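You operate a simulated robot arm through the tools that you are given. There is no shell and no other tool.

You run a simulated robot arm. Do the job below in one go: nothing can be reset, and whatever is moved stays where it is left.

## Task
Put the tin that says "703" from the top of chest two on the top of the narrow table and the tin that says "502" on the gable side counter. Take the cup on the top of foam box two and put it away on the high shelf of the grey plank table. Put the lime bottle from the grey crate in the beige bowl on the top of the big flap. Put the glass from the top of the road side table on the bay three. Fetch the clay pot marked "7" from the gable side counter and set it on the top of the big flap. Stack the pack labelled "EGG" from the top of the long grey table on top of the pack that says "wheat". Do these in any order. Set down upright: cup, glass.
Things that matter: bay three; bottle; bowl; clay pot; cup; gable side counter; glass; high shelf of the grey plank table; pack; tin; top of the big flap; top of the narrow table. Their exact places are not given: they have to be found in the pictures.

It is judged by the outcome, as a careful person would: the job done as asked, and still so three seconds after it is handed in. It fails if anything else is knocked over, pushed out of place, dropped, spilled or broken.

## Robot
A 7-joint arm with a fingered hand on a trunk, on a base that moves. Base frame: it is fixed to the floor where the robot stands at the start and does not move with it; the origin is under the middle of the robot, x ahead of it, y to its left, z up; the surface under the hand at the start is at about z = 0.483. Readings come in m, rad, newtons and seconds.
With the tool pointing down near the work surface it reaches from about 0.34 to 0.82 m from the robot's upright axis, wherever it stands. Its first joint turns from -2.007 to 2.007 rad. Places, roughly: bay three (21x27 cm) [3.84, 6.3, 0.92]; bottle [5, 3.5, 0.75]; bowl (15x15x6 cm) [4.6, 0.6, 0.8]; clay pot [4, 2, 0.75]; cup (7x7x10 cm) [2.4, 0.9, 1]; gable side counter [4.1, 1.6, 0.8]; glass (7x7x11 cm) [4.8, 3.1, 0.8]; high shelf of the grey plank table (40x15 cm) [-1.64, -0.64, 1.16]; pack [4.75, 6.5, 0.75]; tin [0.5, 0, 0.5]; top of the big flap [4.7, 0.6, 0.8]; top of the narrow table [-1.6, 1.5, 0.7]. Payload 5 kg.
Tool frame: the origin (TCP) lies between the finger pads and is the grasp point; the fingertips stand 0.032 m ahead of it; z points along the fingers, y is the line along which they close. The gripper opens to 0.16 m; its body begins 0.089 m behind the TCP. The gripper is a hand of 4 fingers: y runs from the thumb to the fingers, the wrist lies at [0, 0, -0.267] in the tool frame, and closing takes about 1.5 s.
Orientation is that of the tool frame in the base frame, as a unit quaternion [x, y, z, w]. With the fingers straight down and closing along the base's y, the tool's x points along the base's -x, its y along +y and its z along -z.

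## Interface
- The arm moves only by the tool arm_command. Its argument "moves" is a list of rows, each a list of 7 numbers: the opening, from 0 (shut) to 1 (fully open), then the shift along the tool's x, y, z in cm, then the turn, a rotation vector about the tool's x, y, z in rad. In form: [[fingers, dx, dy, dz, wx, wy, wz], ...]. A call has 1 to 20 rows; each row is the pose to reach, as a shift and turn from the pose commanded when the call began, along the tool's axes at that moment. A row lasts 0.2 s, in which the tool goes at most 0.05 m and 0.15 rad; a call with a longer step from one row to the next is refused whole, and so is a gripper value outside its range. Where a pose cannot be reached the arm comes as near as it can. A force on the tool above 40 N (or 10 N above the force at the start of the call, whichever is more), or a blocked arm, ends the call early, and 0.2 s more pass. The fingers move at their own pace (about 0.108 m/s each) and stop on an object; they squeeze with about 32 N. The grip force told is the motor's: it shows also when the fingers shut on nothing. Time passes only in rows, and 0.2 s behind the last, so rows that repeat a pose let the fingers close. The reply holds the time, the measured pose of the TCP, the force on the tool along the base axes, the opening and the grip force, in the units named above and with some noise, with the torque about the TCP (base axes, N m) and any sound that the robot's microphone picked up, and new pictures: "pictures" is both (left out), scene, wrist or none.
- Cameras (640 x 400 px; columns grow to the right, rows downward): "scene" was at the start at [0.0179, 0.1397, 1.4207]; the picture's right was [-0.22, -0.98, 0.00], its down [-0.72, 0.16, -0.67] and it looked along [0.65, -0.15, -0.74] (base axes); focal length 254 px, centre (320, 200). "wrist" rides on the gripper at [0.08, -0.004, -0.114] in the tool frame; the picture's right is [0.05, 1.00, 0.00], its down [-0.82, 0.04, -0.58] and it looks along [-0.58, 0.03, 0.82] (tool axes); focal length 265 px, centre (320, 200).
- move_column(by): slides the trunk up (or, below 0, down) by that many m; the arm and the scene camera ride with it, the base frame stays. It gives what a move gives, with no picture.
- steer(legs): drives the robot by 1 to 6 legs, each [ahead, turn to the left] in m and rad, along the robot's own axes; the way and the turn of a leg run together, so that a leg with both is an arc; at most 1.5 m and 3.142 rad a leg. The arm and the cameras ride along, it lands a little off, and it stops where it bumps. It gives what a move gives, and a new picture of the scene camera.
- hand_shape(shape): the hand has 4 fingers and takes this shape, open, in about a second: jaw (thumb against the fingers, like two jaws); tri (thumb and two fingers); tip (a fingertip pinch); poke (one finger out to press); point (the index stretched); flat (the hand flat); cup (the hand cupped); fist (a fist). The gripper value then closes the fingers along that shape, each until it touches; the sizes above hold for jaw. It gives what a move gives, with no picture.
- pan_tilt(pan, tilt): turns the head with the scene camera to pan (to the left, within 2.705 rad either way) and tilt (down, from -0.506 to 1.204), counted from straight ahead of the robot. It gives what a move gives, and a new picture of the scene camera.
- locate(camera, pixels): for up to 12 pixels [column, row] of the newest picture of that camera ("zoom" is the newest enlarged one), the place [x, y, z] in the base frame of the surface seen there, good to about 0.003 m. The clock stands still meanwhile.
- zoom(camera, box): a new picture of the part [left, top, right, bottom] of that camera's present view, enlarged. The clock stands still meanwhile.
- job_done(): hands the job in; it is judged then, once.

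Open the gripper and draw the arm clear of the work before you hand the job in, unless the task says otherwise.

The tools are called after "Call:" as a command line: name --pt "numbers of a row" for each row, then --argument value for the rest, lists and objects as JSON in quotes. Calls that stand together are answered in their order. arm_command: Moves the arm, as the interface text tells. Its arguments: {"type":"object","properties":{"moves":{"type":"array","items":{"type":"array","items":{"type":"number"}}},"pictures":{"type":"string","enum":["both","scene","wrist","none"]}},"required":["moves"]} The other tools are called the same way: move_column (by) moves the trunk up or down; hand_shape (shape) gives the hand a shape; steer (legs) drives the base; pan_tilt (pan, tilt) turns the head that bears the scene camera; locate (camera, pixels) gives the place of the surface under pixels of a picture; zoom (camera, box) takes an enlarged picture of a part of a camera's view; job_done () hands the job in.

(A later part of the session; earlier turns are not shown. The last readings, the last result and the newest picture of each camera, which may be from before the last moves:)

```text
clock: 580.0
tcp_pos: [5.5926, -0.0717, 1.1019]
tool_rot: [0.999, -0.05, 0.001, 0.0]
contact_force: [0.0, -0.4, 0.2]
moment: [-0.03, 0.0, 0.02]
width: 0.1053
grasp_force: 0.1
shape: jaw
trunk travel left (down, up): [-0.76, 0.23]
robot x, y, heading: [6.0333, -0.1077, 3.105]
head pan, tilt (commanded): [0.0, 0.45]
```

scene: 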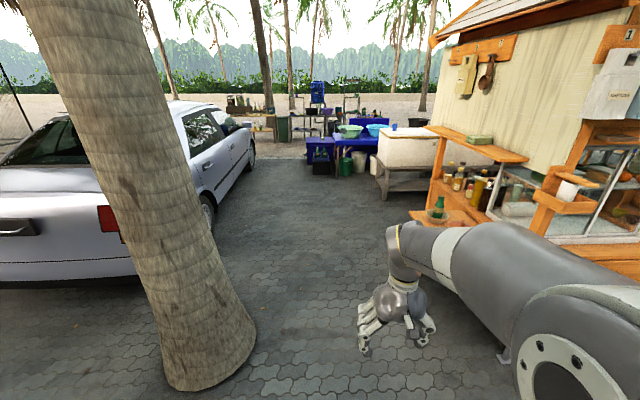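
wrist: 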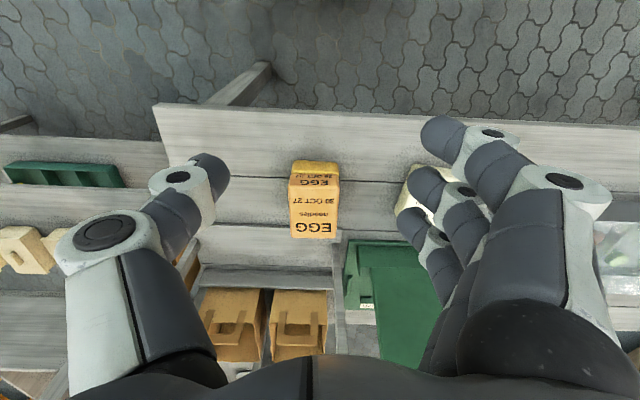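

I correct the heading slightly and drive west past the flap to x≈2.4.

Call:
steer --legs '[[0, 0.055], [1.5, 0.0], [1.5, 0.0], [0.6, 0.0]]'

Call:
pan_tilt --pan -1.2 --tilt 0.5

```text
clock: 597.8
tcp_pos: [1.9949, -0.2018, 1.1019]
tool_rot: [1.0, -0.017, 0.002, 0.001]
contact_force: [0.0, 0.2, 0.1]
moment: [-0.01, -0.03, -0.01]
width: 0.1054
grasp_force: 0.1
shape: jaw
trunk travel left (down, up): [-0.76, 0.23]
robot x, y, heading: [2.4394, -0.2066, -3.116]
head pan, tilt (commanded): [0.0, 0.45]
```

scene: 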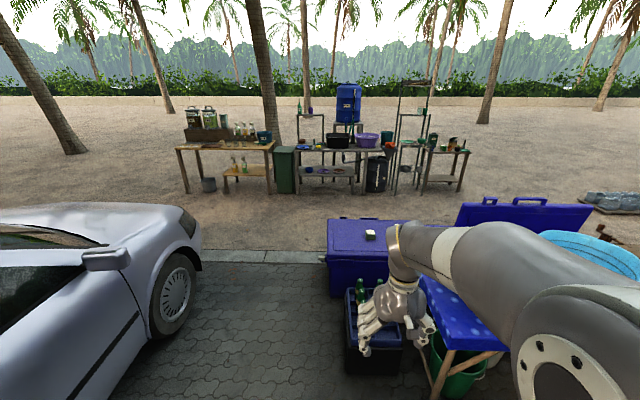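

```text
clock: 599.2
tcp_pos: [1.9954, -0.2019, 1.1027]
tool_rot: [1.0, -0.018, 0.002, 0.001]
contact_force: [0.0, 0.5, 0.5]
moment: [0.02, -0.01, -0.04]
width: 0.1053
grasp_force: 0.0
shape: jaw
trunk travel left (down, up): [-0.76, 0.23]
robot x, y, heading: [2.4425, -0.2034, -3.108]
head pan, tilt (commanded): [-1.201, 0.499]
```

scene: 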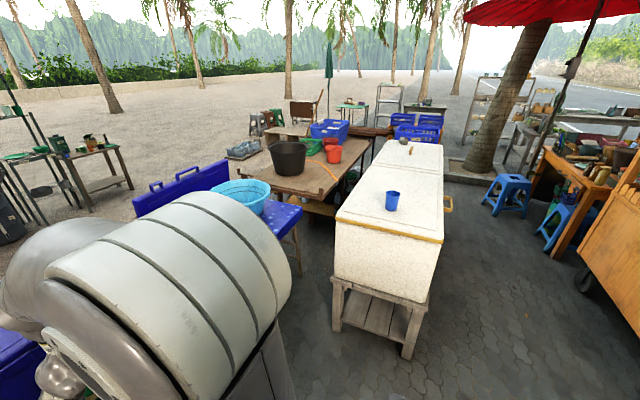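

The cup stands at (392,200) on the box. I turn right to face it and drive closer.

Call:
steer --legs '[[0, -1.6], [0.42, 0.0]]'

Call:
pan_tilt --pan 0.0 --tilt 0.7

Call:
arm_command --pt "0.8 0 0 -2 0 0 0" --pictures "wrist"

```text
clock: 605.6
tcp_pos: [2.4571, 0.6484, 1.1028]
tool_rot: [-0.683, 0.731, -0.001, -0.001]
contact_force: [0.4, 1.0, -0.2]
moment: [-0.01, 0.0, -0.02]
width: 0.1053
grasp_force: 0.1
shape: jaw
trunk travel left (down, up): [-0.76, 0.23]
robot x, y, heading: [2.4375, 0.207, 1.57]
head pan, tilt (commanded): [-1.201, 0.499]
```

scene: 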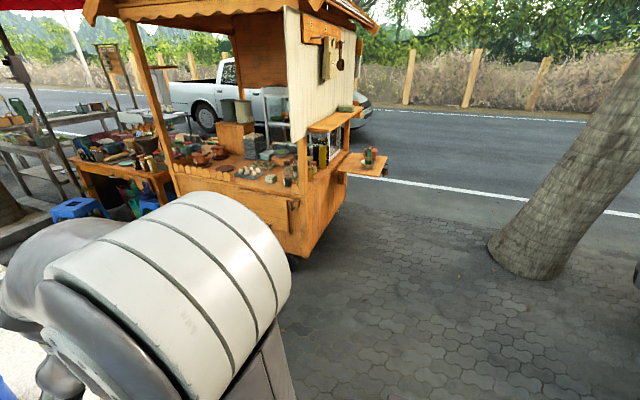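

```text
clock: 607.0
tcp_pos: [2.4579, 0.6483, 1.1025]
tool_rot: [-0.683, 0.731, -0.001, -0.003]
contact_force: [0.3, 0.1, 0.5]
moment: [-0.01, 0.0, -0.01]
width: 0.1052
grasp_force: 0.0
shape: jaw
trunk travel left (down, up): [-0.76, 0.23]
robot x, y, heading: [2.4403, 0.2065, 1.568]
head pan, tilt (commanded): [0.0, 0.7]
```

scene: 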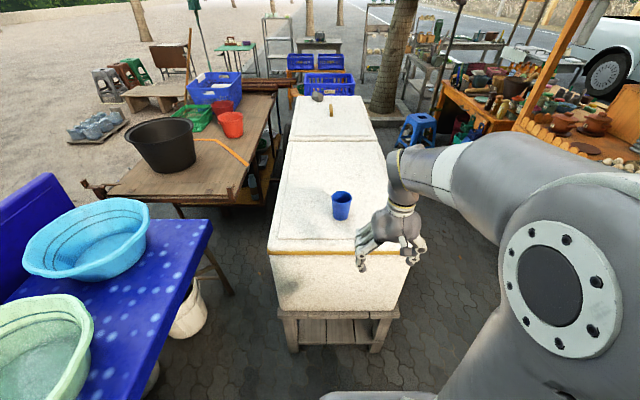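

```text
clock: 607.4
tcp_pos: [2.4575, 0.6472, 1.1228]
tool_rot: [-0.684, 0.729, 0.0, -0.002]
contact_force: [0.0, -0.7, -0.5]
moment: [0.03, 0.01, -0.02]
width: 0.1276
grasp_force: 0.0
shape: jaw
trunk travel left (down, up): [-0.76, 0.23]
robot x, y, heading: [2.4378, 0.2022, 1.568]
head pan, tilt (commanded): [0.0, 0.7]
```

wrist: 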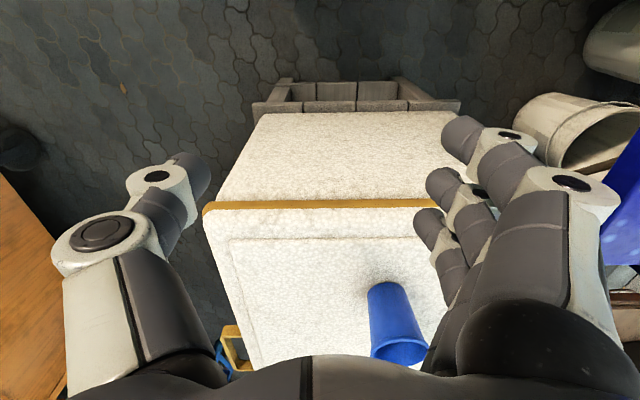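

The cup shows at (341,205). I zoom and measure its rim, base and contents.

Call:
zoom --camera "scene" --box '[300, 170, 400, 250]'

```text
5.00 times, centred on (350, 210) of scene
```

zoom: 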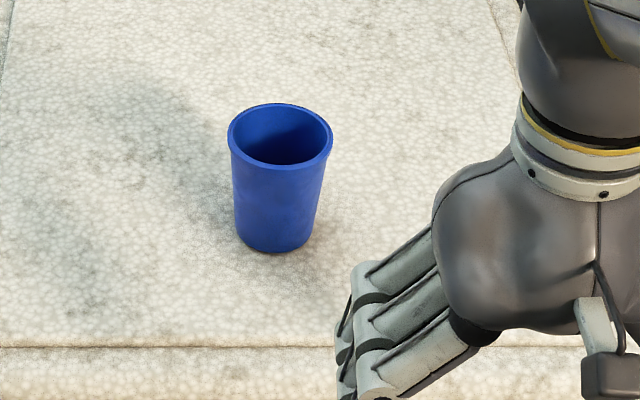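

Call:
locate --camera "zoom" --pixels '[[231, 135], [332, 140], [280, 105], [282, 165], [275, 248], [237, 232], [313, 232], [200, 250], [285, 145], [320, 260]]'

```text
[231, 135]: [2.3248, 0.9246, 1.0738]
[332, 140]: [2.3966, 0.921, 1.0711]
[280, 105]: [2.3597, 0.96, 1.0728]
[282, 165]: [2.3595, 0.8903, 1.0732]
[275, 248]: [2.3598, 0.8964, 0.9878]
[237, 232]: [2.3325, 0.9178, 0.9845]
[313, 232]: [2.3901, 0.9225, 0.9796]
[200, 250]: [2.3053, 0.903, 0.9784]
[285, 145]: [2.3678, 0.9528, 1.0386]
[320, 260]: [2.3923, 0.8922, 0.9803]
```

Cup rim centre is (2.361,0.925), rim z 1.073, base z 0.979. I bring the hand above it.

Call:
arm_command --pt "0.8 -4.3 1.9 -2 0 0 0" --pt "0.8 -8.8 3.8 -3 0 0 0" --pt "0.8 -13.3 5.7 -3 0 0 0" --pt "0.8 -17.8 7.6 -3 0 0 0" --pt "0.8 -22.3 9.5 -3 0 0 0" --pt "0.8 -26.5 11.4 -3 0 0 0" --pt "0.8 -27.1 11.4 -3 0 0 0"

```text
refused: row 1 steps farther than a row can; nothing moved
```

The first step was slightly too long; I repeat it with smaller increments.

Call:
arm_command --pt "0.8 -3.5 1.5 -2 0 0 0" --pt "0.8 -7.8 3.4 -3 0 0 0" --pt "0.8 -12 5.2 -3 0 0 0" --pt "0.8 -16.3 7 -3 0 0 0" --pt "0.8 -20.6 8.8 -3 0 0 0" --pt "0.8 -24.9 10.6 -3 0 0 0" --pt "0.8 -27.1 11.4 -3 0 0 0" --pt "0.8 -27.1 11.4 -3 0 0 0"

```text
clock: 609.2
tcp_pos: [2.3619, 0.9276, 1.1507]
tool_rot: [-0.683, 0.731, -0.001, -0.002]
contact_force: [-0.1, -0.7, -0.1]
moment: [-0.01, 0.0, 0.0]
width: 0.1279
grasp_force: 0.2
shape: jaw
trunk travel left (down, up): [-0.76, 0.23]
robot x, y, heading: [2.4353, 0.2047, 1.57]
head pan, tilt (commanded): [0.0, 0.7]
```

scene: 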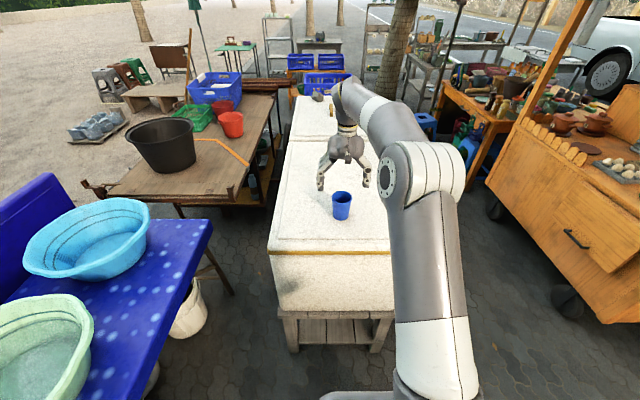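
wrist: 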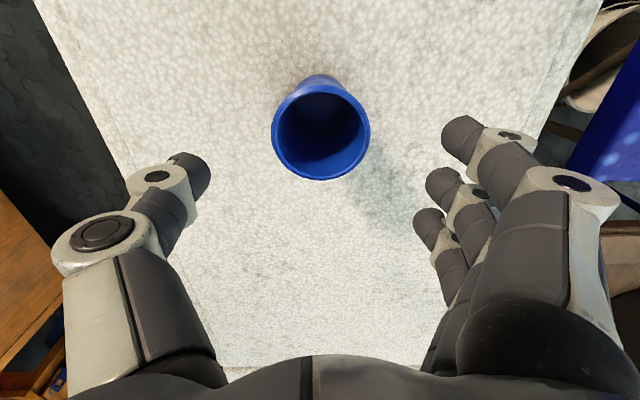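

The rim is centred within a few mm. I descend to TCP z≈1.036 and then close.

Call:
arm_command --pt "0.75 0.5 0 3 0 0 0" --pt "0.75 0.5 0 6.5 0 0 0" --pt "0.75 0.5 0 9.5 0 0 0" --pt "0.75 0.5 0 11.5 0 0 0" --pt "0.75 0.5 0 11.5 0 0 0" --pictures "wrist"

Call:
arm_command --pt "0.5 0 0 0 0 0 0" --pt "0.3 0 0 0 0 0 0" --pt "0.1 0 0 0 0 0 0" --pt "0 0 0 0 0 0 0" --pt "0 0 0 0 0 0 0" --pt "0 0 0 0 0 0 0" --pictures "wrist"

```text
clock: 610.4
tcp_pos: [2.3608, 0.9207, 1.0368]
tool_rot: [-0.682, 0.731, 0.0, -0.002]
contact_force: [0.4, -0.4, 1.0]
moment: [-0.01, 0.01, 0.01]
width: 0.1201
grasp_force: 0.1
shape: jaw
trunk travel left (down, up): [-0.76, 0.23]
robot x, y, heading: [2.4374, 0.2017, 1.57]
head pan, tilt (commanded): [0.0, 0.7]
```

wrist: 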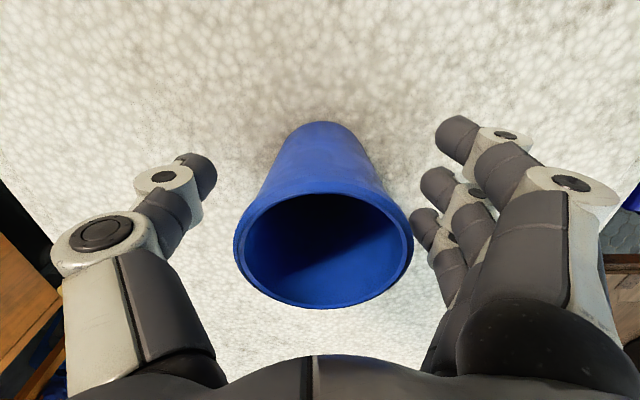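

```text
clock: 611.8
tcp_pos: [2.3607, 0.9196, 1.0365]
tool_rot: [-0.682, 0.731, 0.0, -0.002]
contact_force: [0.1, 1.1, -0.1]
moment: [-0.04, 0.02, 0.0]
width: 0.0452
grasp_force: 32.4
shape: jaw
trunk travel left (down, up): [-0.76, 0.23]
robot x, y, heading: [2.4379, 0.2067, 1.569]
head pan, tilt (commanded): [0.0, 0.7]
```

wrist: 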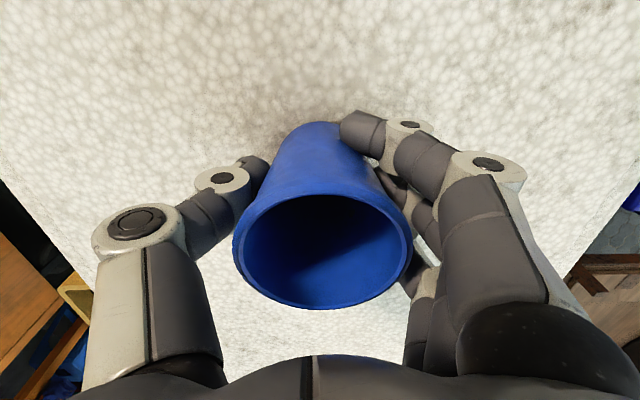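

The cup is gripped (0.045 at tips, 32 N). I lift and retract it over the aisle.

Call:
arm_command --pt "0 0 0 -2 0 0 0" --pt "0 0 0 -5 0 0 0" --pt "0 0 0 -8.5 0 0 0" --pt "0 0 0 -12 0 0 0" --pt "0 4 -1.5 -12 0 0 0" --pt "0 8.4 -3.2 -12 0 0 0" --pt "0 12.8 -4.9 -12 0 0 0" --pt "0 17.2 -6.6 -12 0 0 0" --pt "0 21.5 -8.2 -12 0 0 0" --pt "0 25.4 -9.7 -12 0 0 0" --pt "0 25.4 -9.7 -12 0 0 0"

```text
clock: 614.2
tcp_pos: [2.439, 0.6633, 1.1572]
tool_rot: [-0.683, 0.73, -0.001, -0.002]
contact_force: [-0.4, -0.3, -0.7]
moment: [-0.01, 0.03, 0.0]
width: 0.0452
grasp_force: 32.1
shape: jaw
trunk travel left (down, up): [-0.76, 0.23]
robot x, y, heading: [2.4358, 0.204, 1.575]
head pan, tilt (commanded): [0.0, 0.7]
```

scene: 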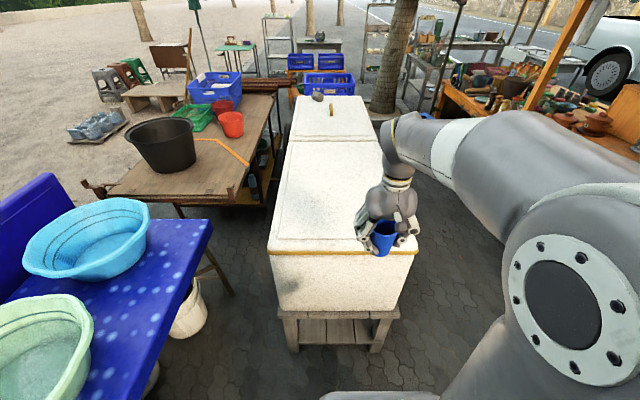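
wrist: 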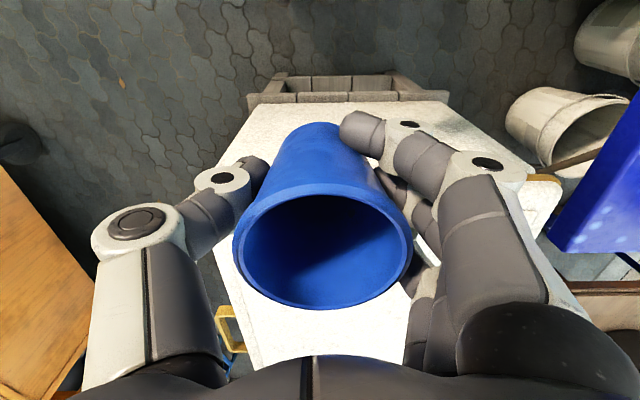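

The cup is held upright. I back off and take the lane west between chest and car at y≈-0.87.

Call:
steer --legs '[[-0.5, 0.0], [0, 2.166], [1.0, 0.0], [0, -0.6]]'

Call:
pan_tilt --pan 0.0 --tilt 0.5

```text
clock: 628.6
tcp_pos: [1.1188, -0.7785, 1.1576]
tool_rot: [0.998, -0.058, 0.002, 0.001]
contact_force: [0.3, -0.3, -1.3]
moment: [0.01, 0.0, -0.02]
width: 0.0452
grasp_force: 31.6
shape: jaw
trunk travel left (down, up): [-0.76, 0.23]
robot x, y, heading: [1.5753, -0.8032, 3.092]
head pan, tilt (commanded): [0.0, 0.7]
```

scene: 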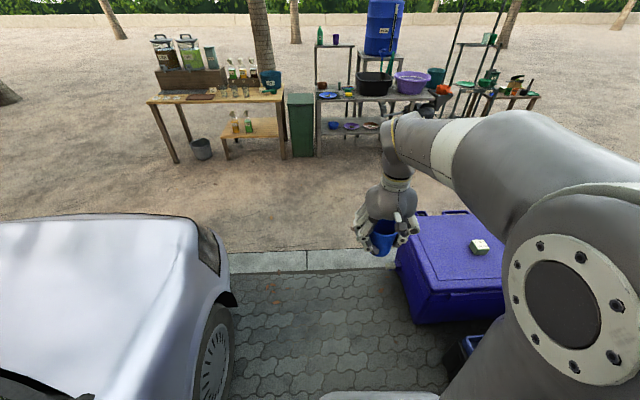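

```text
clock: 629.3
tcp_pos: [1.1186, -0.7789, 1.1594]
tool_rot: [0.998, -0.058, 0.002, 0.001]
contact_force: [-0.3, -0.1, -1.0]
moment: [-0.01, -0.04, 0.02]
width: 0.0452
grasp_force: 32.5
shape: jaw
trunk travel left (down, up): [-0.76, 0.23]
robot x, y, heading: [1.5752, -0.8042, 3.093]
head pan, tilt (commanded): [0.0, 0.499]
```

scene: 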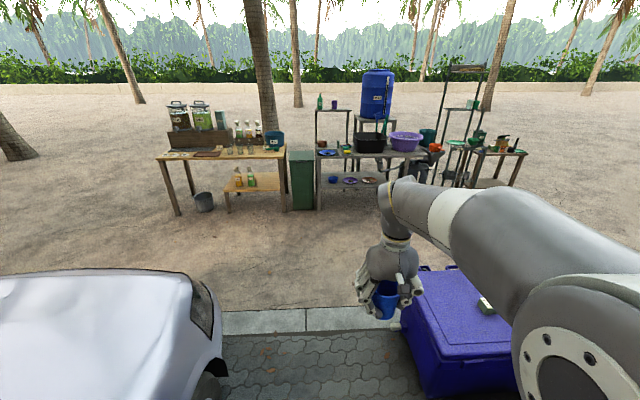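

I aim slightly left to stay clear of the chest and drive on to x≈0.1.

Call:
steer --legs '[[0, 0.12], [1.5, 0.0]]'

```text
clock: 637.3
tcp_pos: [-0.3729, -0.9043, 1.158]
tool_rot: [1.0, -0.012, 0.001, 0.001]
contact_force: [-0.1, -0.1, -0.9]
moment: [-0.01, -0.02, -0.01]
width: 0.0451
grasp_force: 31.9
shape: jaw
trunk travel left (down, up): [-0.76, 0.23]
robot x, y, heading: [0.0815, -0.8848, -3.101]
head pan, tilt (commanded): [0.0, 0.499]
```

scene: 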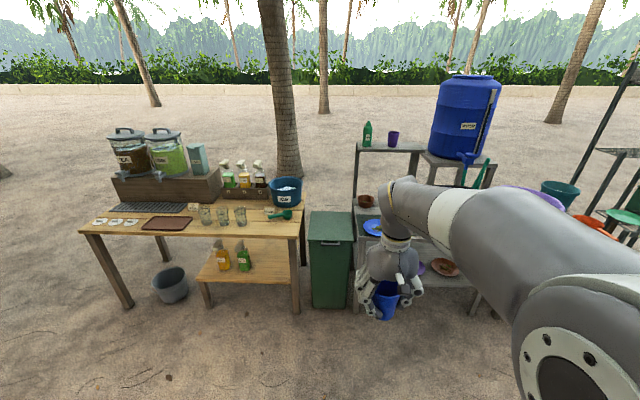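

I raise the trunk so the cup clears the high shelf, then drive to a spot in front of it.

Call:
move_column --by 0.2

Call:
steer --legs '[[0, -0.62], [0.69, 0.0], [0, 0.58], [0.2, 0.0]]'

Call:
pan_tilt --pan 0.1 --tilt 0.6

```text
clock: 639.5
tcp_pos: [-0.3719, -0.9039, 1.3583]
tool_rot: [1.0, -0.012, 0.001, 0.0]
contact_force: [-0.4, 0.5, -1.0]
moment: [-0.02, -0.01, 0.0]
width: 0.0451
grasp_force: 31.9
shape: jaw
trunk travel left (down, up): [-0.96, 0.03]
robot x, y, heading: [0.0818, -0.888, -3.104]
head pan, tilt (commanded): [0.0, 0.499]
```

```text
clock: 647.8
tcp_pos: [-1.1494, -0.4974, 1.3587]
tool_rot: [0.999, -0.035, 0.003, 0.001]
contact_force: [-0.2, -0.5, 0.1]
moment: [0.01, -0.05, 0.0]
width: 0.0452
grasp_force: 31.8
shape: jaw
trunk travel left (down, up): [-0.96, 0.03]
robot x, y, heading: [-0.6895, -0.502, 3.135]
head pan, tilt (commanded): [0.0, 0.499]
```

scene: 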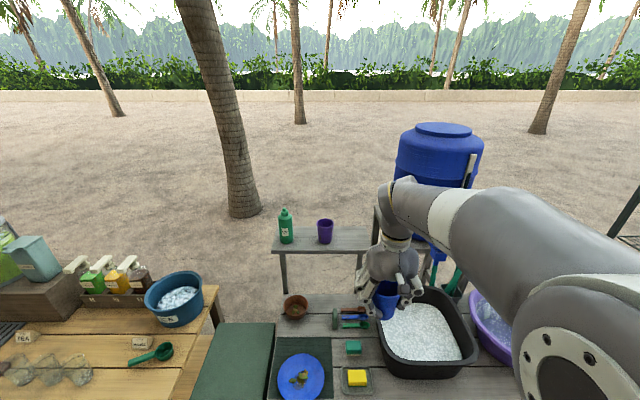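

```text
clock: 648.5
tcp_pos: [-1.1471, -0.498, 1.358]
tool_rot: [0.999, -0.034, 0.001, 0.0]
contact_force: [-0.1, -0.3, 0.1]
moment: [0.01, 0.02, 0.02]
width: 0.045
grasp_force: 31.5
shape: jaw
trunk travel left (down, up): [-0.96, 0.03]
robot x, y, heading: [-0.6902, -0.502, 3.133]
head pan, tilt (commanded): [0.099, 0.6]
```

scene: 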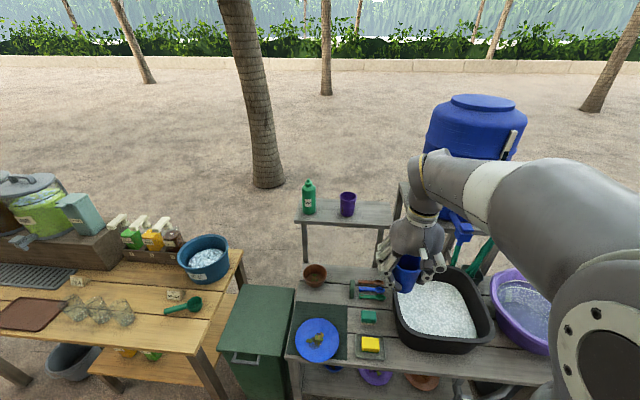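

The high shelf is at (345,215) with the soap bottle and purple mug; the water tank is to its right. I locate the key points.

Call:
zoom --camera "scene" --box '[280, 150, 500, 320]'

Call:
locate --camera "scene" --pixels '[[348, 215], [348, 193], [341, 196], [355, 198], [298, 220], [370, 222], [375, 206], [390, 222], [455, 225], [430, 120], [470, 150], [398, 190]]'

```text
2.35 times, centred on (390, 235) of scene
```

zoom: 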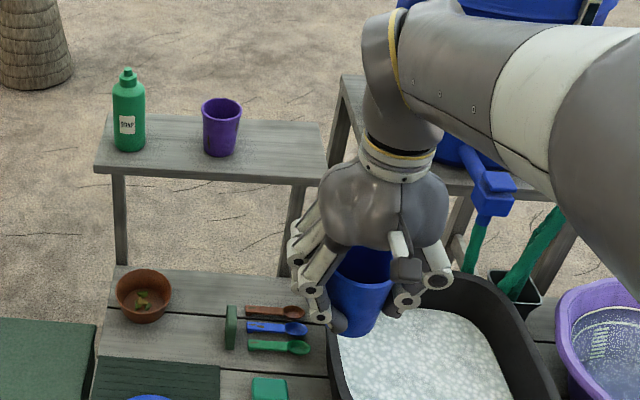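

```text
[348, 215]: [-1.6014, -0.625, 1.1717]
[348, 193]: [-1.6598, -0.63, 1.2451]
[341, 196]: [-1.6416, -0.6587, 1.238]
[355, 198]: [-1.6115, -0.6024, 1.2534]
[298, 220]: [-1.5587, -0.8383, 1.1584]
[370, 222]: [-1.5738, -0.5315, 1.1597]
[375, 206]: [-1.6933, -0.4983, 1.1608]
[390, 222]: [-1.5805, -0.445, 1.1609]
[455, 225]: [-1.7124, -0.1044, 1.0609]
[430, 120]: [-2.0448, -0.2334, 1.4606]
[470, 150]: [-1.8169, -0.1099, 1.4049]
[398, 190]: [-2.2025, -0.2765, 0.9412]
```

Mug is at (-1.63,-0.63), shelf x -1.56…-1.72, right end y≈-0.44, top 1.16. I'll place the cup at about (-1.635,-0.51) with fingers closing along x. I drive 0.23 m closer.

Call:
steer --legs '[[0.23, 0.0]]'

Call:
arm_command --pt "0 0 0 0 0 0 -0.14" --pt "0 0 0 0 0 0 -0.28" --pt "0 0 0 0 0 0 -0.42" --pt "0 0 0 0 0 0 -0.56" --pt "0 0 0 0 0 0 -0.7" --pt "0 0 0 0 0 0 -0.84" --pt "0 0 0 0 0 0 -0.98" --pt "0 0 0 0 0 0 -1.12" --pt "0 0 0 0 0 0 -1.26" --pt "0 0 0 0 0 0 -1.4" --pt "0 0 0 0 0 0 -1.5" --pt "0 0 0 0 0 0 -1.5"

```text
clock: 650.2
tcp_pos: [-1.3814, -0.5011, 1.3578]
tool_rot: [0.999, -0.032, 0.003, 0.001]
contact_force: [-0.4, -0.7, -0.9]
moment: [-0.01, -0.05, 0.0]
width: 0.045
grasp_force: 31.8
shape: jaw
trunk travel left (down, up): [-0.96, 0.03]
robot x, y, heading: [-0.9273, -0.5023, -3.14]
head pan, tilt (commanded): [0.099, 0.6]
```

scene: 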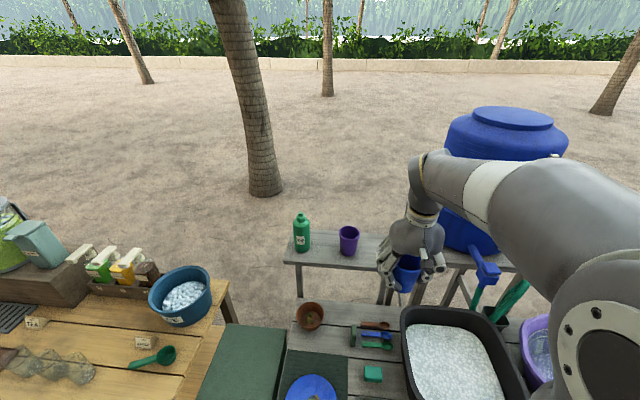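

```text
clock: 653.0
tcp_pos: [-1.3658, -0.3944, 1.3433]
tool_rot: [0.853, 0.522, 0.004, -0.003]
contact_force: [-0.3, -1.3, -1.6]
moment: [0.07, -0.02, 0.02]
width: 0.045
grasp_force: 31.7
shape: jaw
out of reach, approached as far as the arm can: row 9, 11, 12
trunk travel left (down, up): [-0.96, 0.03]
robot x, y, heading: [-0.9218, -0.5002, -3.134]
head pan, tilt (commanded): [0.099, 0.6]
stopped in row 12: the arm was blocked; the commanded pose is now the measured one
```

scene: 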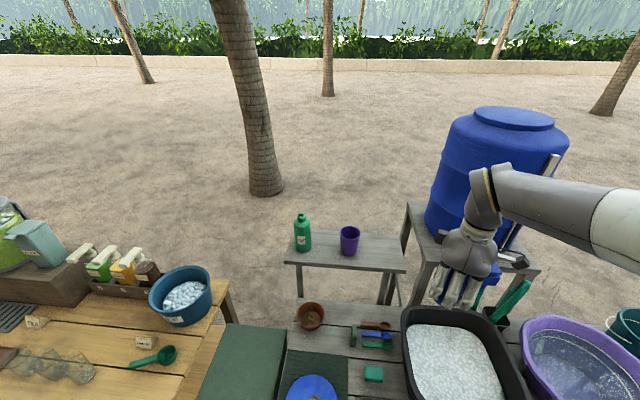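
wrist: 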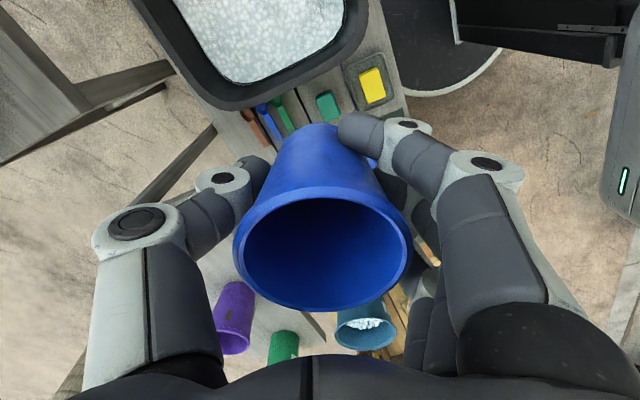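

The wrist hit its limit turning that way. I rotate back to the natural yaw and will turn the other way instead.

Call:
arm_command --pt "0 -1.3 0.4 -0.2 0 0 0.14" --pt "0 -2.6 0.9 -0.4 0 0 0.28" --pt "0 -3.9 1.3 -0.6 0 0 0.42" --pt "0 -5.2 1.8 -0.8 0 0 0.56" --pt "0 -6.5 2.2 -1 0 0 0.7" --pt "0 -7.8 2.7 -1.2 0 0 0.84" --pt "0 -9.1 3.1 -1.4 0 0 0.98" --pt "0 -10.2 3.5 -1.5 0 0 1.09" --pt "0 -10.2 3.5 -1.5 0 0 1.09"

```text
clock: 655.0
tcp_pos: [-1.381, -0.4992, 1.359]
tool_rot: [1.0, 0.003, 0.0, -0.002]
contact_force: [0.3, 0.1, -0.2]
moment: [0.01, -0.01, -0.02]
width: 0.0451
grasp_force: 31.8
shape: jaw
trunk travel left (down, up): [-0.96, 0.03]
robot x, y, heading: [-0.9206, -0.499, -3.14]
head pan, tilt (commanded): [0.099, 0.6]
```

scene: 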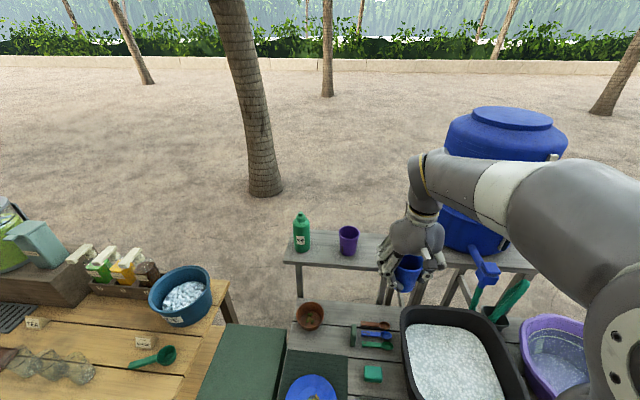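
wrist: 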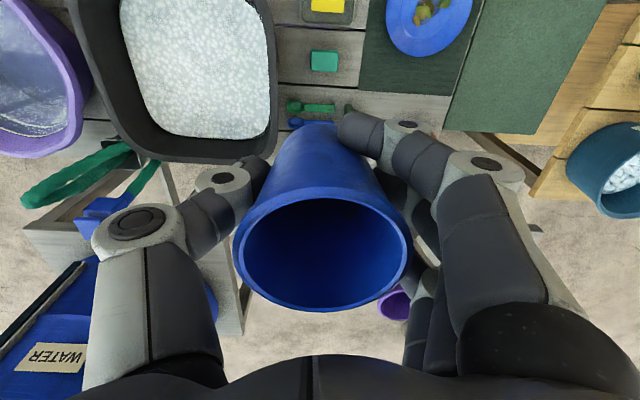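

Back in the natural pose. Now I rotate the hand the other way (+1.5 rad) while moving slightly forward.

Call:
arm_command --pt "0 -0.9 0.1 0 0 0 0.14" --pt "0 -1.8 0.2 0 0 0 0.28" --pt "0 -2.7 0.3 0 0 0 0.42" --pt "0 -3.6 0.4 0 0 0 0.56" --pt "0 -4.5 0.5 0 0 0 0.7" --pt "0 -5.4 0.6 0 0 0 0.84" --pt "0 -6.3 0.7 0 0 0 0.98" --pt "0 -7.2 0.8 0 0 0 1.12" --pt "0 -8.1 0.9 0 0 0 1.26" --pt "0 -9 1 0 0 0 1.4" --pt "0 -10 1 0 0 0 1.5" --pt "0 -10 1 0 0 0 1.5"

```text
clock: 657.6
tcp_pos: [-1.4791, -0.5107, 1.3581]
tool_rot: [0.734, -0.679, -0.003, -0.003]
contact_force: [-0.2, -0.4, -0.3]
moment: [-0.02, -0.01, -0.01]
width: 0.045
grasp_force: 31.6
shape: jaw
trunk travel left (down, up): [-0.96, 0.03]
robot x, y, heading: [-0.9204, -0.5027, -3.14]
head pan, tilt (commanded): [0.099, 0.6]
```

scene: 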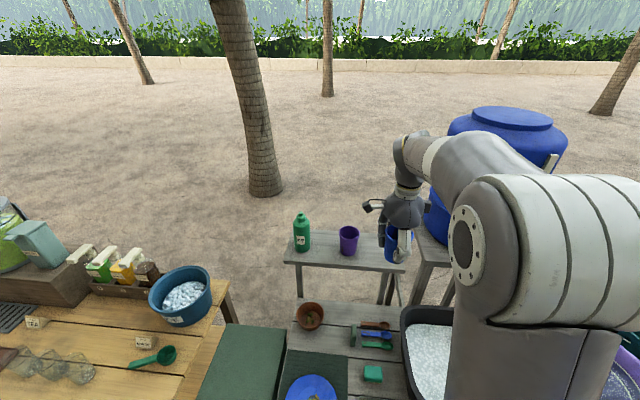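
wrist: 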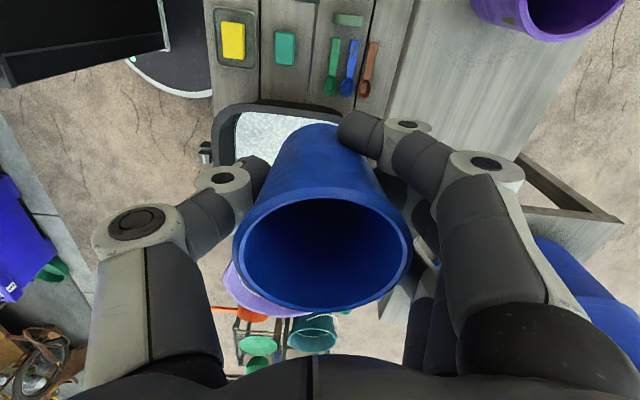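

The hand is now turned with fingers along x. I extend over the shelf to (-1.635,-0.51).

Call:
arm_command --pt "0 -0.3 4 0 0 0 0" --pt "0 -0.6 8 0 0 0 0" --pt "0 -0.9 12 0 0 0 0" --pt "0 -1.2 15.5 0 0 0 0" --pt "0 -1.2 15.5 0 0 0 0"

Call:
zoom --camera "scene" --box '[280, 140, 480, 310]'

```text
clock: 658.8
tcp_pos: [-1.6361, -0.5106, 1.3571]
tool_rot: [0.735, -0.678, -0.002, -0.003]
contact_force: [0.7, 0.1, -0.6]
moment: [-0.01, 0.04, -0.03]
width: 0.045
grasp_force: 31.9
shape: jaw
trunk travel left (down, up): [-0.96, 0.03]
robot x, y, heading: [-0.9206, -0.5022, -3.139]
head pan, tilt (commanded): [0.099, 0.6]
```

scene: 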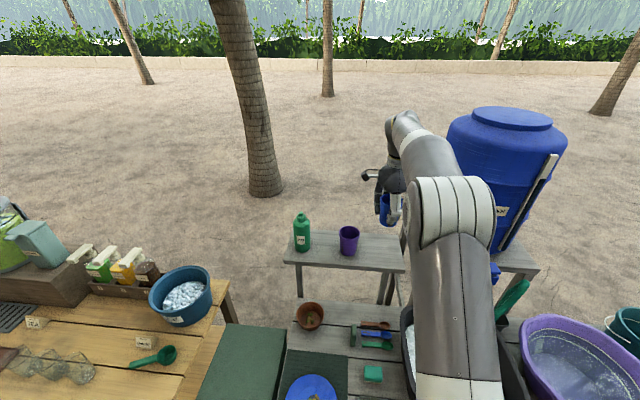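
wrist: 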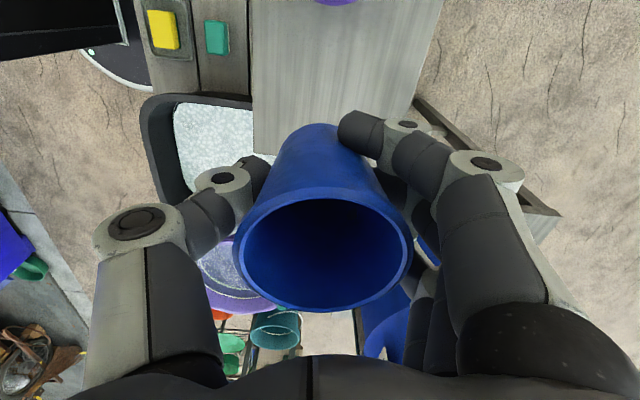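

```text
2.35 times, centred on (380, 225) of scene
```

zoom: 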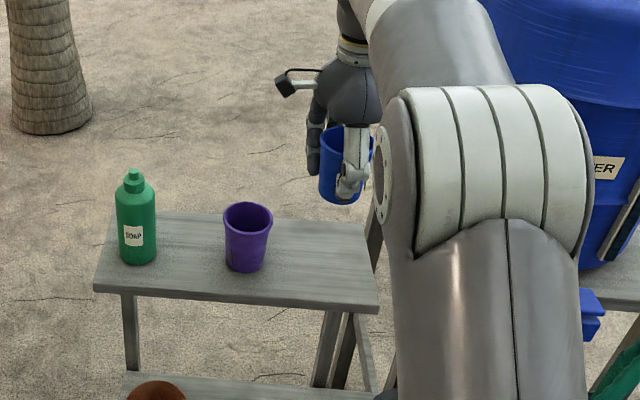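

I locate the shelf's free part, right end and cup bottom precisely before lowering.

Call:
locate --camera "zoom" --pixels '[[373, 300], [360, 225], [320, 260], [300, 290], [245, 268], [268, 240], [340, 198], [325, 190], [355, 195], [248, 207], [290, 225]]'

```text
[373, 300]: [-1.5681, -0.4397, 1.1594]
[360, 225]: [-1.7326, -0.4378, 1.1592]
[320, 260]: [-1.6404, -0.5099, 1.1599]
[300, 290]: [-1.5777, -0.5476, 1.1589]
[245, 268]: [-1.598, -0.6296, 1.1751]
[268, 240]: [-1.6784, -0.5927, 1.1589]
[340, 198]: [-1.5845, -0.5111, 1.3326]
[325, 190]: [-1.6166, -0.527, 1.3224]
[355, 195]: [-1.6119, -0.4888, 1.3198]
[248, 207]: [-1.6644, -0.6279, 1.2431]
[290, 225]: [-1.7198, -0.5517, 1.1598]
```

The spot (-1.64,-0.51) is free, shelf z 1.1595. I lower the cup to about 1 cm above the shelf.

Call:
arm_command --pt "0 0 0.2 3.5 0 0 0" --pt "0 0 0.2 7 0 0 0" --pt "0 0 0.2 10 0 0 0" --pt "0 0 0.2 12.5 0 0 0" --pt "0 0 0.2 12.8 0 0 0"

Call:
zoom --camera "scene" --box '[280, 160, 440, 290]'

```text
clock: 660.0
tcp_pos: [-1.6382, -0.5108, 1.2285]
tool_rot: [0.735, -0.678, -0.003, -0.003]
contact_force: [0.2, -0.2, -1.1]
moment: [-0.02, 0.03, 0.01]
width: 0.0452
grasp_force: 31.8
shape: jaw
trunk travel left (down, up): [-0.96, 0.03]
robot x, y, heading: [-0.9219, -0.4973, -3.136]
head pan, tilt (commanded): [0.099, 0.6]
```

scene: 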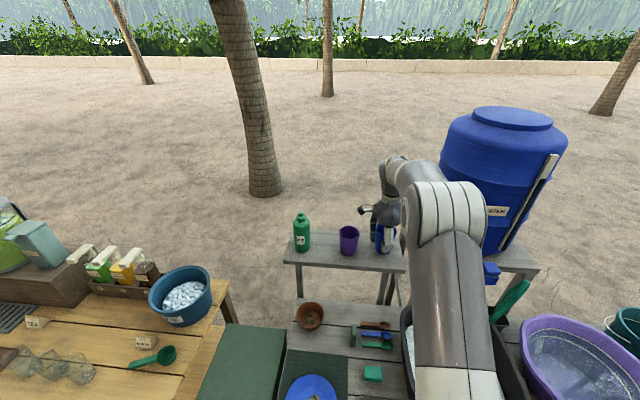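
wrist: 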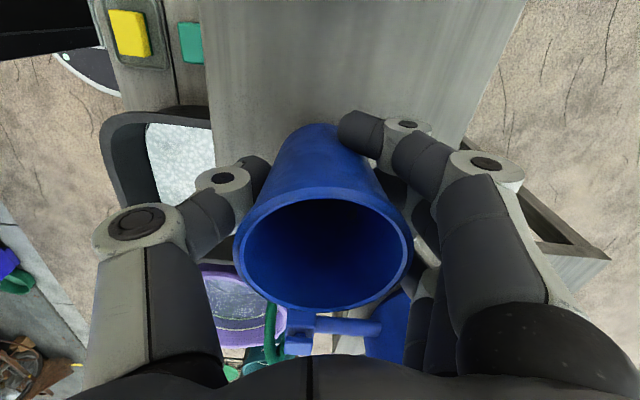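

```text
3.08 times, centred on (360, 225) of scene
```

zoom: 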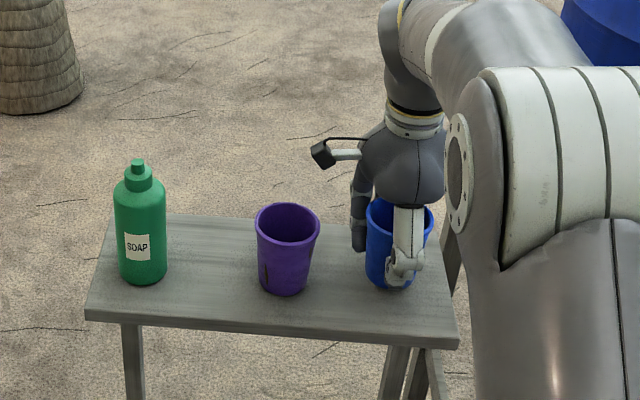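

The cup is over the free part of the shelf. I lower in small steps until contact.

Call:
arm_command --pt "0 0 0 0.5 0 0 0" --pt "0 0 0 0.9 0 0 0" --pt "0 0 0 1.1 0 0 0" --pictures "none"

```text
clock: 660.8
tcp_pos: [-1.639, -0.5102, 1.2184]
tool_rot: [0.735, -0.678, -0.003, -0.003]
contact_force: [-0.6, -0.6, -0.1]
moment: [0.0, -0.04, 0.0]
width: 0.0451
grasp_force: 32.5
shape: jaw
trunk travel left (down, up): [-0.96, 0.03]
robot x, y, heading: [-0.9229, -0.4977, -3.135]
head pan, tilt (commanded): [0.099, 0.6]
```

Almost touching (load ≈0). I lower another 2–3 mm.

Call:
arm_command --pt "0 0 0 0.15 0 0 0" --pt "0 0 0 0.3 0 0 0" --pictures "none"

```text
clock: 661.4
tcp_pos: [-1.6378, -0.5101, 1.2166]
tool_rot: [0.735, -0.678, -0.003, -0.003]
contact_force: [0.0, -0.5, 0.8]
moment: [-0.03, 0.04, 0.04]
width: 0.0446
grasp_force: 32.0
shape: jaw
trunk travel left (down, up): [-0.96, 0.03]
robot x, y, heading: [-0.9213, -0.5001, -3.141]
head pan, tilt (commanded): [0.099, 0.6]
```

Light contact is starting. I lower 2 mm more, then open slowly.

Call:
arm_command --pt "0 0 0 0.2 0 0 0" --pt "0 0 0 0.2 0 0 0" --pictures "none"

Call:
arm_command --pt "0.28 0 0 0 0 0 0" --pt "0.33 0 0 0 0 0 0" --pt "0.4 0 0 0 0 0 0" --pt "0.5 0 0 0 0 0 0" --pt "0.6 0 0 0 0 0 0" --pt "0.65 0 0 0 0 0 0" --pt "0.65 0 0 0 0 0 0"

Call:
zoom --camera "scene" --box '[280, 160, 440, 290]'

```text
clock: 662.0
tcp_pos: [-1.6383, -0.51, 1.2154]
tool_rot: [0.735, -0.678, -0.003, -0.002]
contact_force: [-0.6, -0.5, 10.6]
moment: [-0.06, 0.17, -0.04]
width: 0.0448
grasp_force: 32.1
shape: jaw
trunk travel left (down, up): [-0.96, 0.03]
robot x, y, heading: [-0.923, -0.5003, -3.138]
head pan, tilt (commanded): [0.099, 0.6]
```

```text
clock: 663.6
tcp_pos: [-1.638, -0.5095, 1.2138]
tool_rot: [0.735, -0.678, -0.002, -0.004]
contact_force: [0.2, 0.2, -0.2]
moment: [0.0, 0.03, 0.01]
width: 0.1034
grasp_force: 0.0
shape: jaw
trunk travel left (down, up): [-0.96, 0.03]
robot x, y, heading: [-0.9208, -0.4978, -3.138]
head pan, tilt (commanded): [0.099, 0.6]
```

scene: 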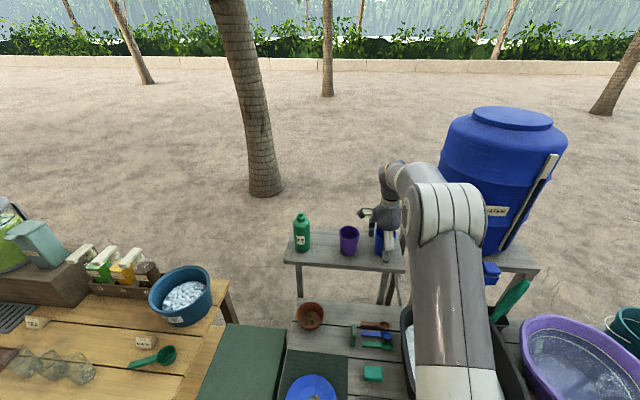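
wrist: 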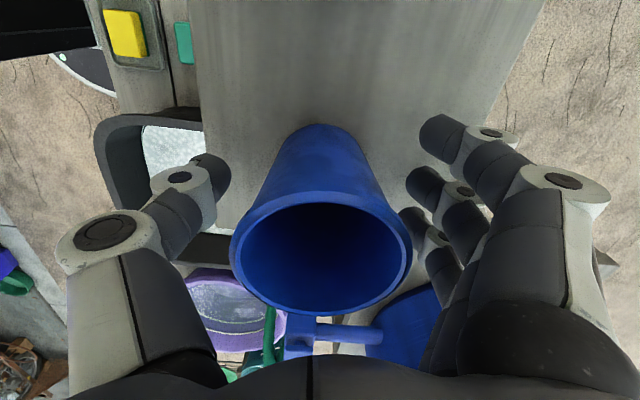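

```text
3.08 times, centred on (360, 225) of scene
```

zoom: 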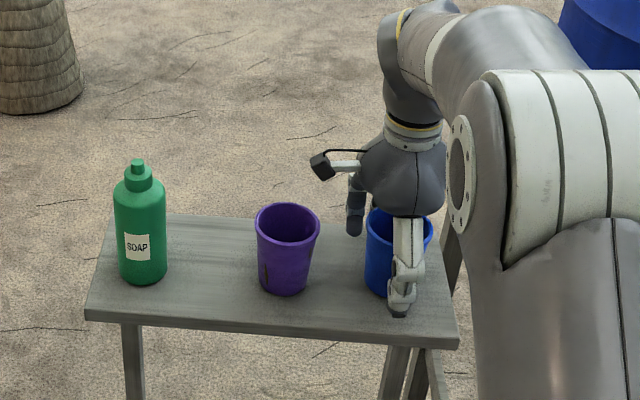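

The cup stands on the shelf. I rise straight up and then retract.

Call:
arm_command --pt "0.65 0 0 -3 0 0 0" --pt "0.65 0 0 -6 0 0 0" --pt "0.65 0 0 -9.5 0 0 0" --pt "0.65 0 0 -13 0 0 0" --pt "0.65 0 -3 -14 0 0 0" --pt "0.65 0 -7 -14 0 0 0" --pt "0.65 0 -11 -14 0 0 0" --pt "0.65 0 -15 -14 0 0 0" --pt "0.65 0 -17 -14 0 0 0" --pt "0.65 0 -17 -14 0 0 0"

Call:
zoom --camera "scene" --box '[280, 160, 440, 290]'

```text
clock: 665.8
tcp_pos: [-1.4669, -0.4995, 1.3535]
tool_rot: [0.735, -0.678, -0.002, -0.003]
contact_force: [-0.2, -0.2, 0.5]
moment: [-0.03, 0.01, 0.02]
width: 0.1038
grasp_force: 0.0
shape: jaw
trunk travel left (down, up): [-0.96, 0.03]
robot x, y, heading: [-0.9206, -0.5029, -3.136]
head pan, tilt (commanded): [0.099, 0.6]
```

scene: 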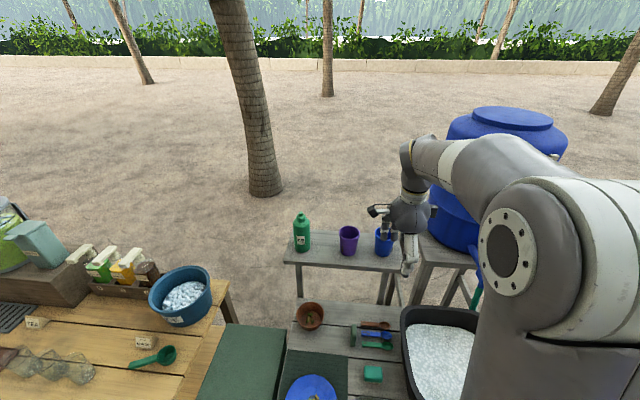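
wrist: 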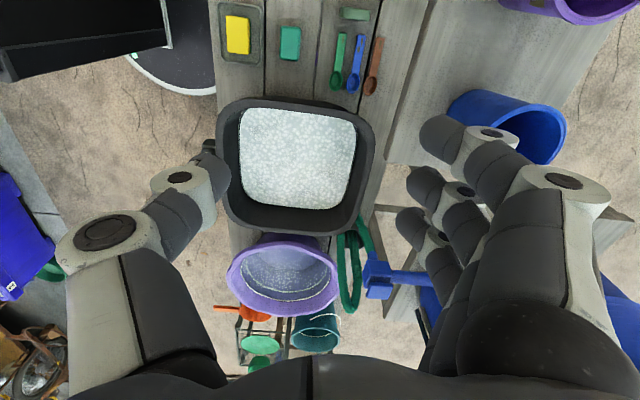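

```text
3.08 times, centred on (360, 225) of scene
```

zoom: 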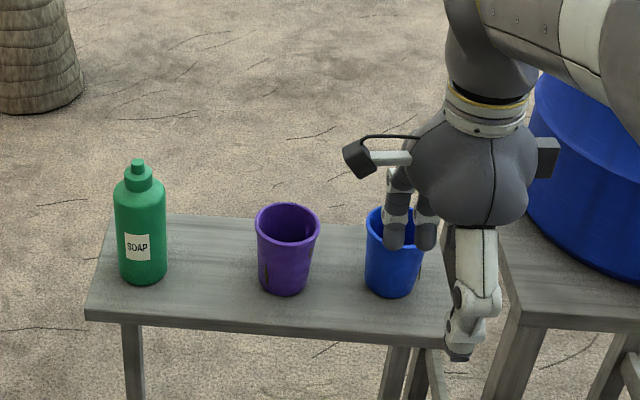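

The cup stands upright beside the mug. I back the robot away and take a last look at the narrow table and surroundings.

Call:
steer --legs '[[-0.35, 0.0]]'

Call:
pan_tilt --pan -1.1 --tilt 0.6

Call:
zoom --camera "scene" --box '[200, 100, 480, 300]'

Call:
pan_tilt --pan 0.0 --tilt 0.5

Call:
pan_tilt --pan -2.6 --tilt 0.6

```text
clock: 668.0
tcp_pos: [-1.1196, -0.4988, 1.3546]
tool_rot: [0.736, -0.677, -0.002, -0.002]
contact_force: [0.4, 0.9, -0.2]
moment: [-0.01, 0.0, 0.01]
width: 0.1035
grasp_force: 0.0
shape: jaw
trunk travel left (down, up): [-0.96, 0.03]
robot x, y, heading: [-0.5732, -0.4963, -3.134]
head pan, tilt (commanded): [0.099, 0.6]
```

scene: 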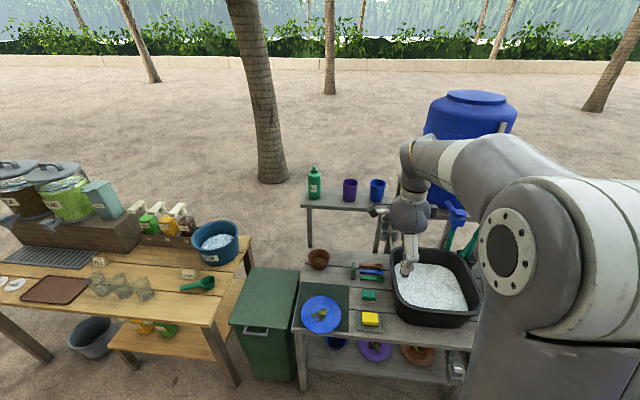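

```text
clock: 669.5
tcp_pos: [-1.1192, -0.4985, 1.3547]
tool_rot: [0.736, -0.676, -0.003, -0.003]
contact_force: [0.2, 0.9, 0.7]
moment: [0.02, 0.01, -0.02]
width: 0.1037
grasp_force: 0.1
shape: jaw
trunk travel left (down, up): [-0.96, 0.03]
robot x, y, heading: [-0.5767, -0.4968, -3.135]
head pan, tilt (commanded): [-1.1, 0.6]
```

scene: 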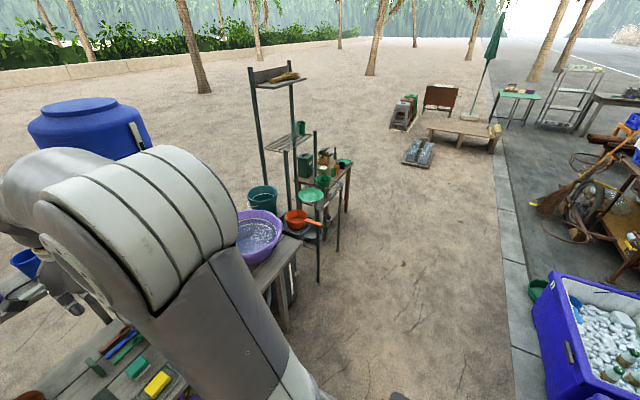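

```text
2.00 times, centred on (340, 200) of scene
```

zoom: 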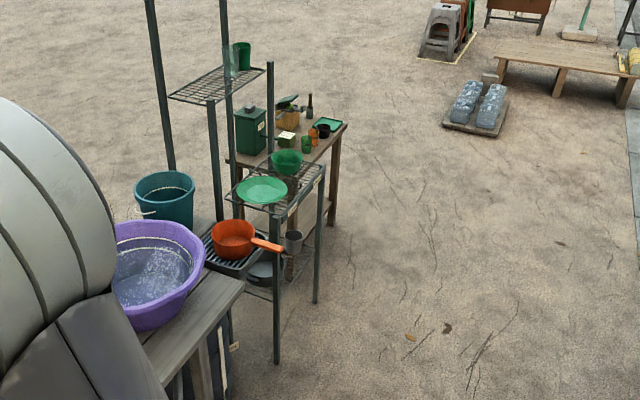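

```text
clock: 670.8
tcp_pos: [-1.1207, -0.5005, 1.353]
tool_rot: [0.736, -0.677, -0.002, -0.002]
contact_force: [0.4, 1.2, -0.2]
moment: [-0.03, -0.01, 0.01]
width: 0.1034
grasp_force: 0.2
shape: jaw
trunk travel left (down, up): [-0.96, 0.03]
robot x, y, heading: [-0.5752, -0.4941, -3.132]
head pan, tilt (commanded): [0.0, 0.499]
```

scene: 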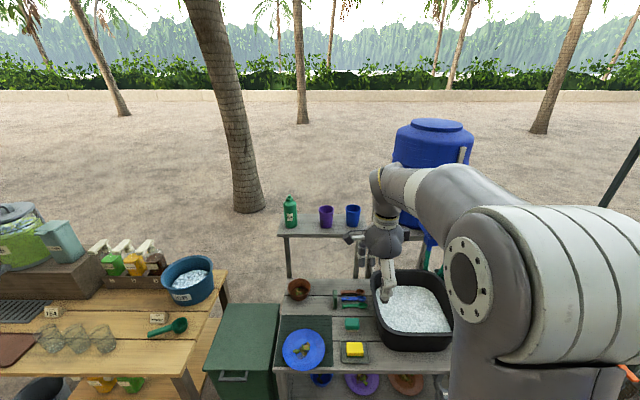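

```text
clock: 673.1
tcp_pos: [-1.1208, -0.4993, 1.3536]
tool_rot: [0.736, -0.677, -0.002, -0.003]
contact_force: [-0.6, -0.3, 0.2]
moment: [0.01, 0.01, 0.0]
width: 0.1034
grasp_force: 0.2
shape: jaw
trunk travel left (down, up): [-0.96, 0.03]
robot x, y, heading: [-0.5749, -0.4971, -3.136]
head pan, tilt (commanded): [-2.601, 0.6]
```

scene: 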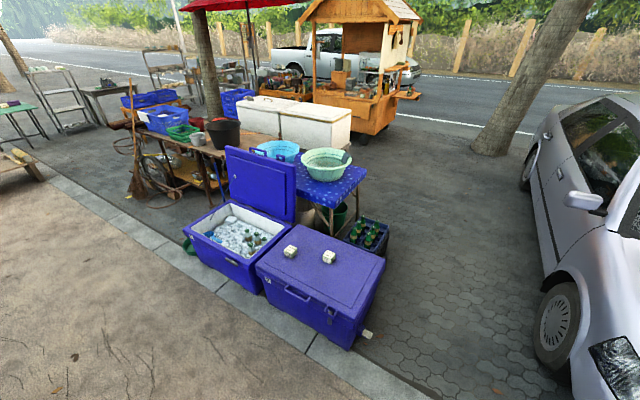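

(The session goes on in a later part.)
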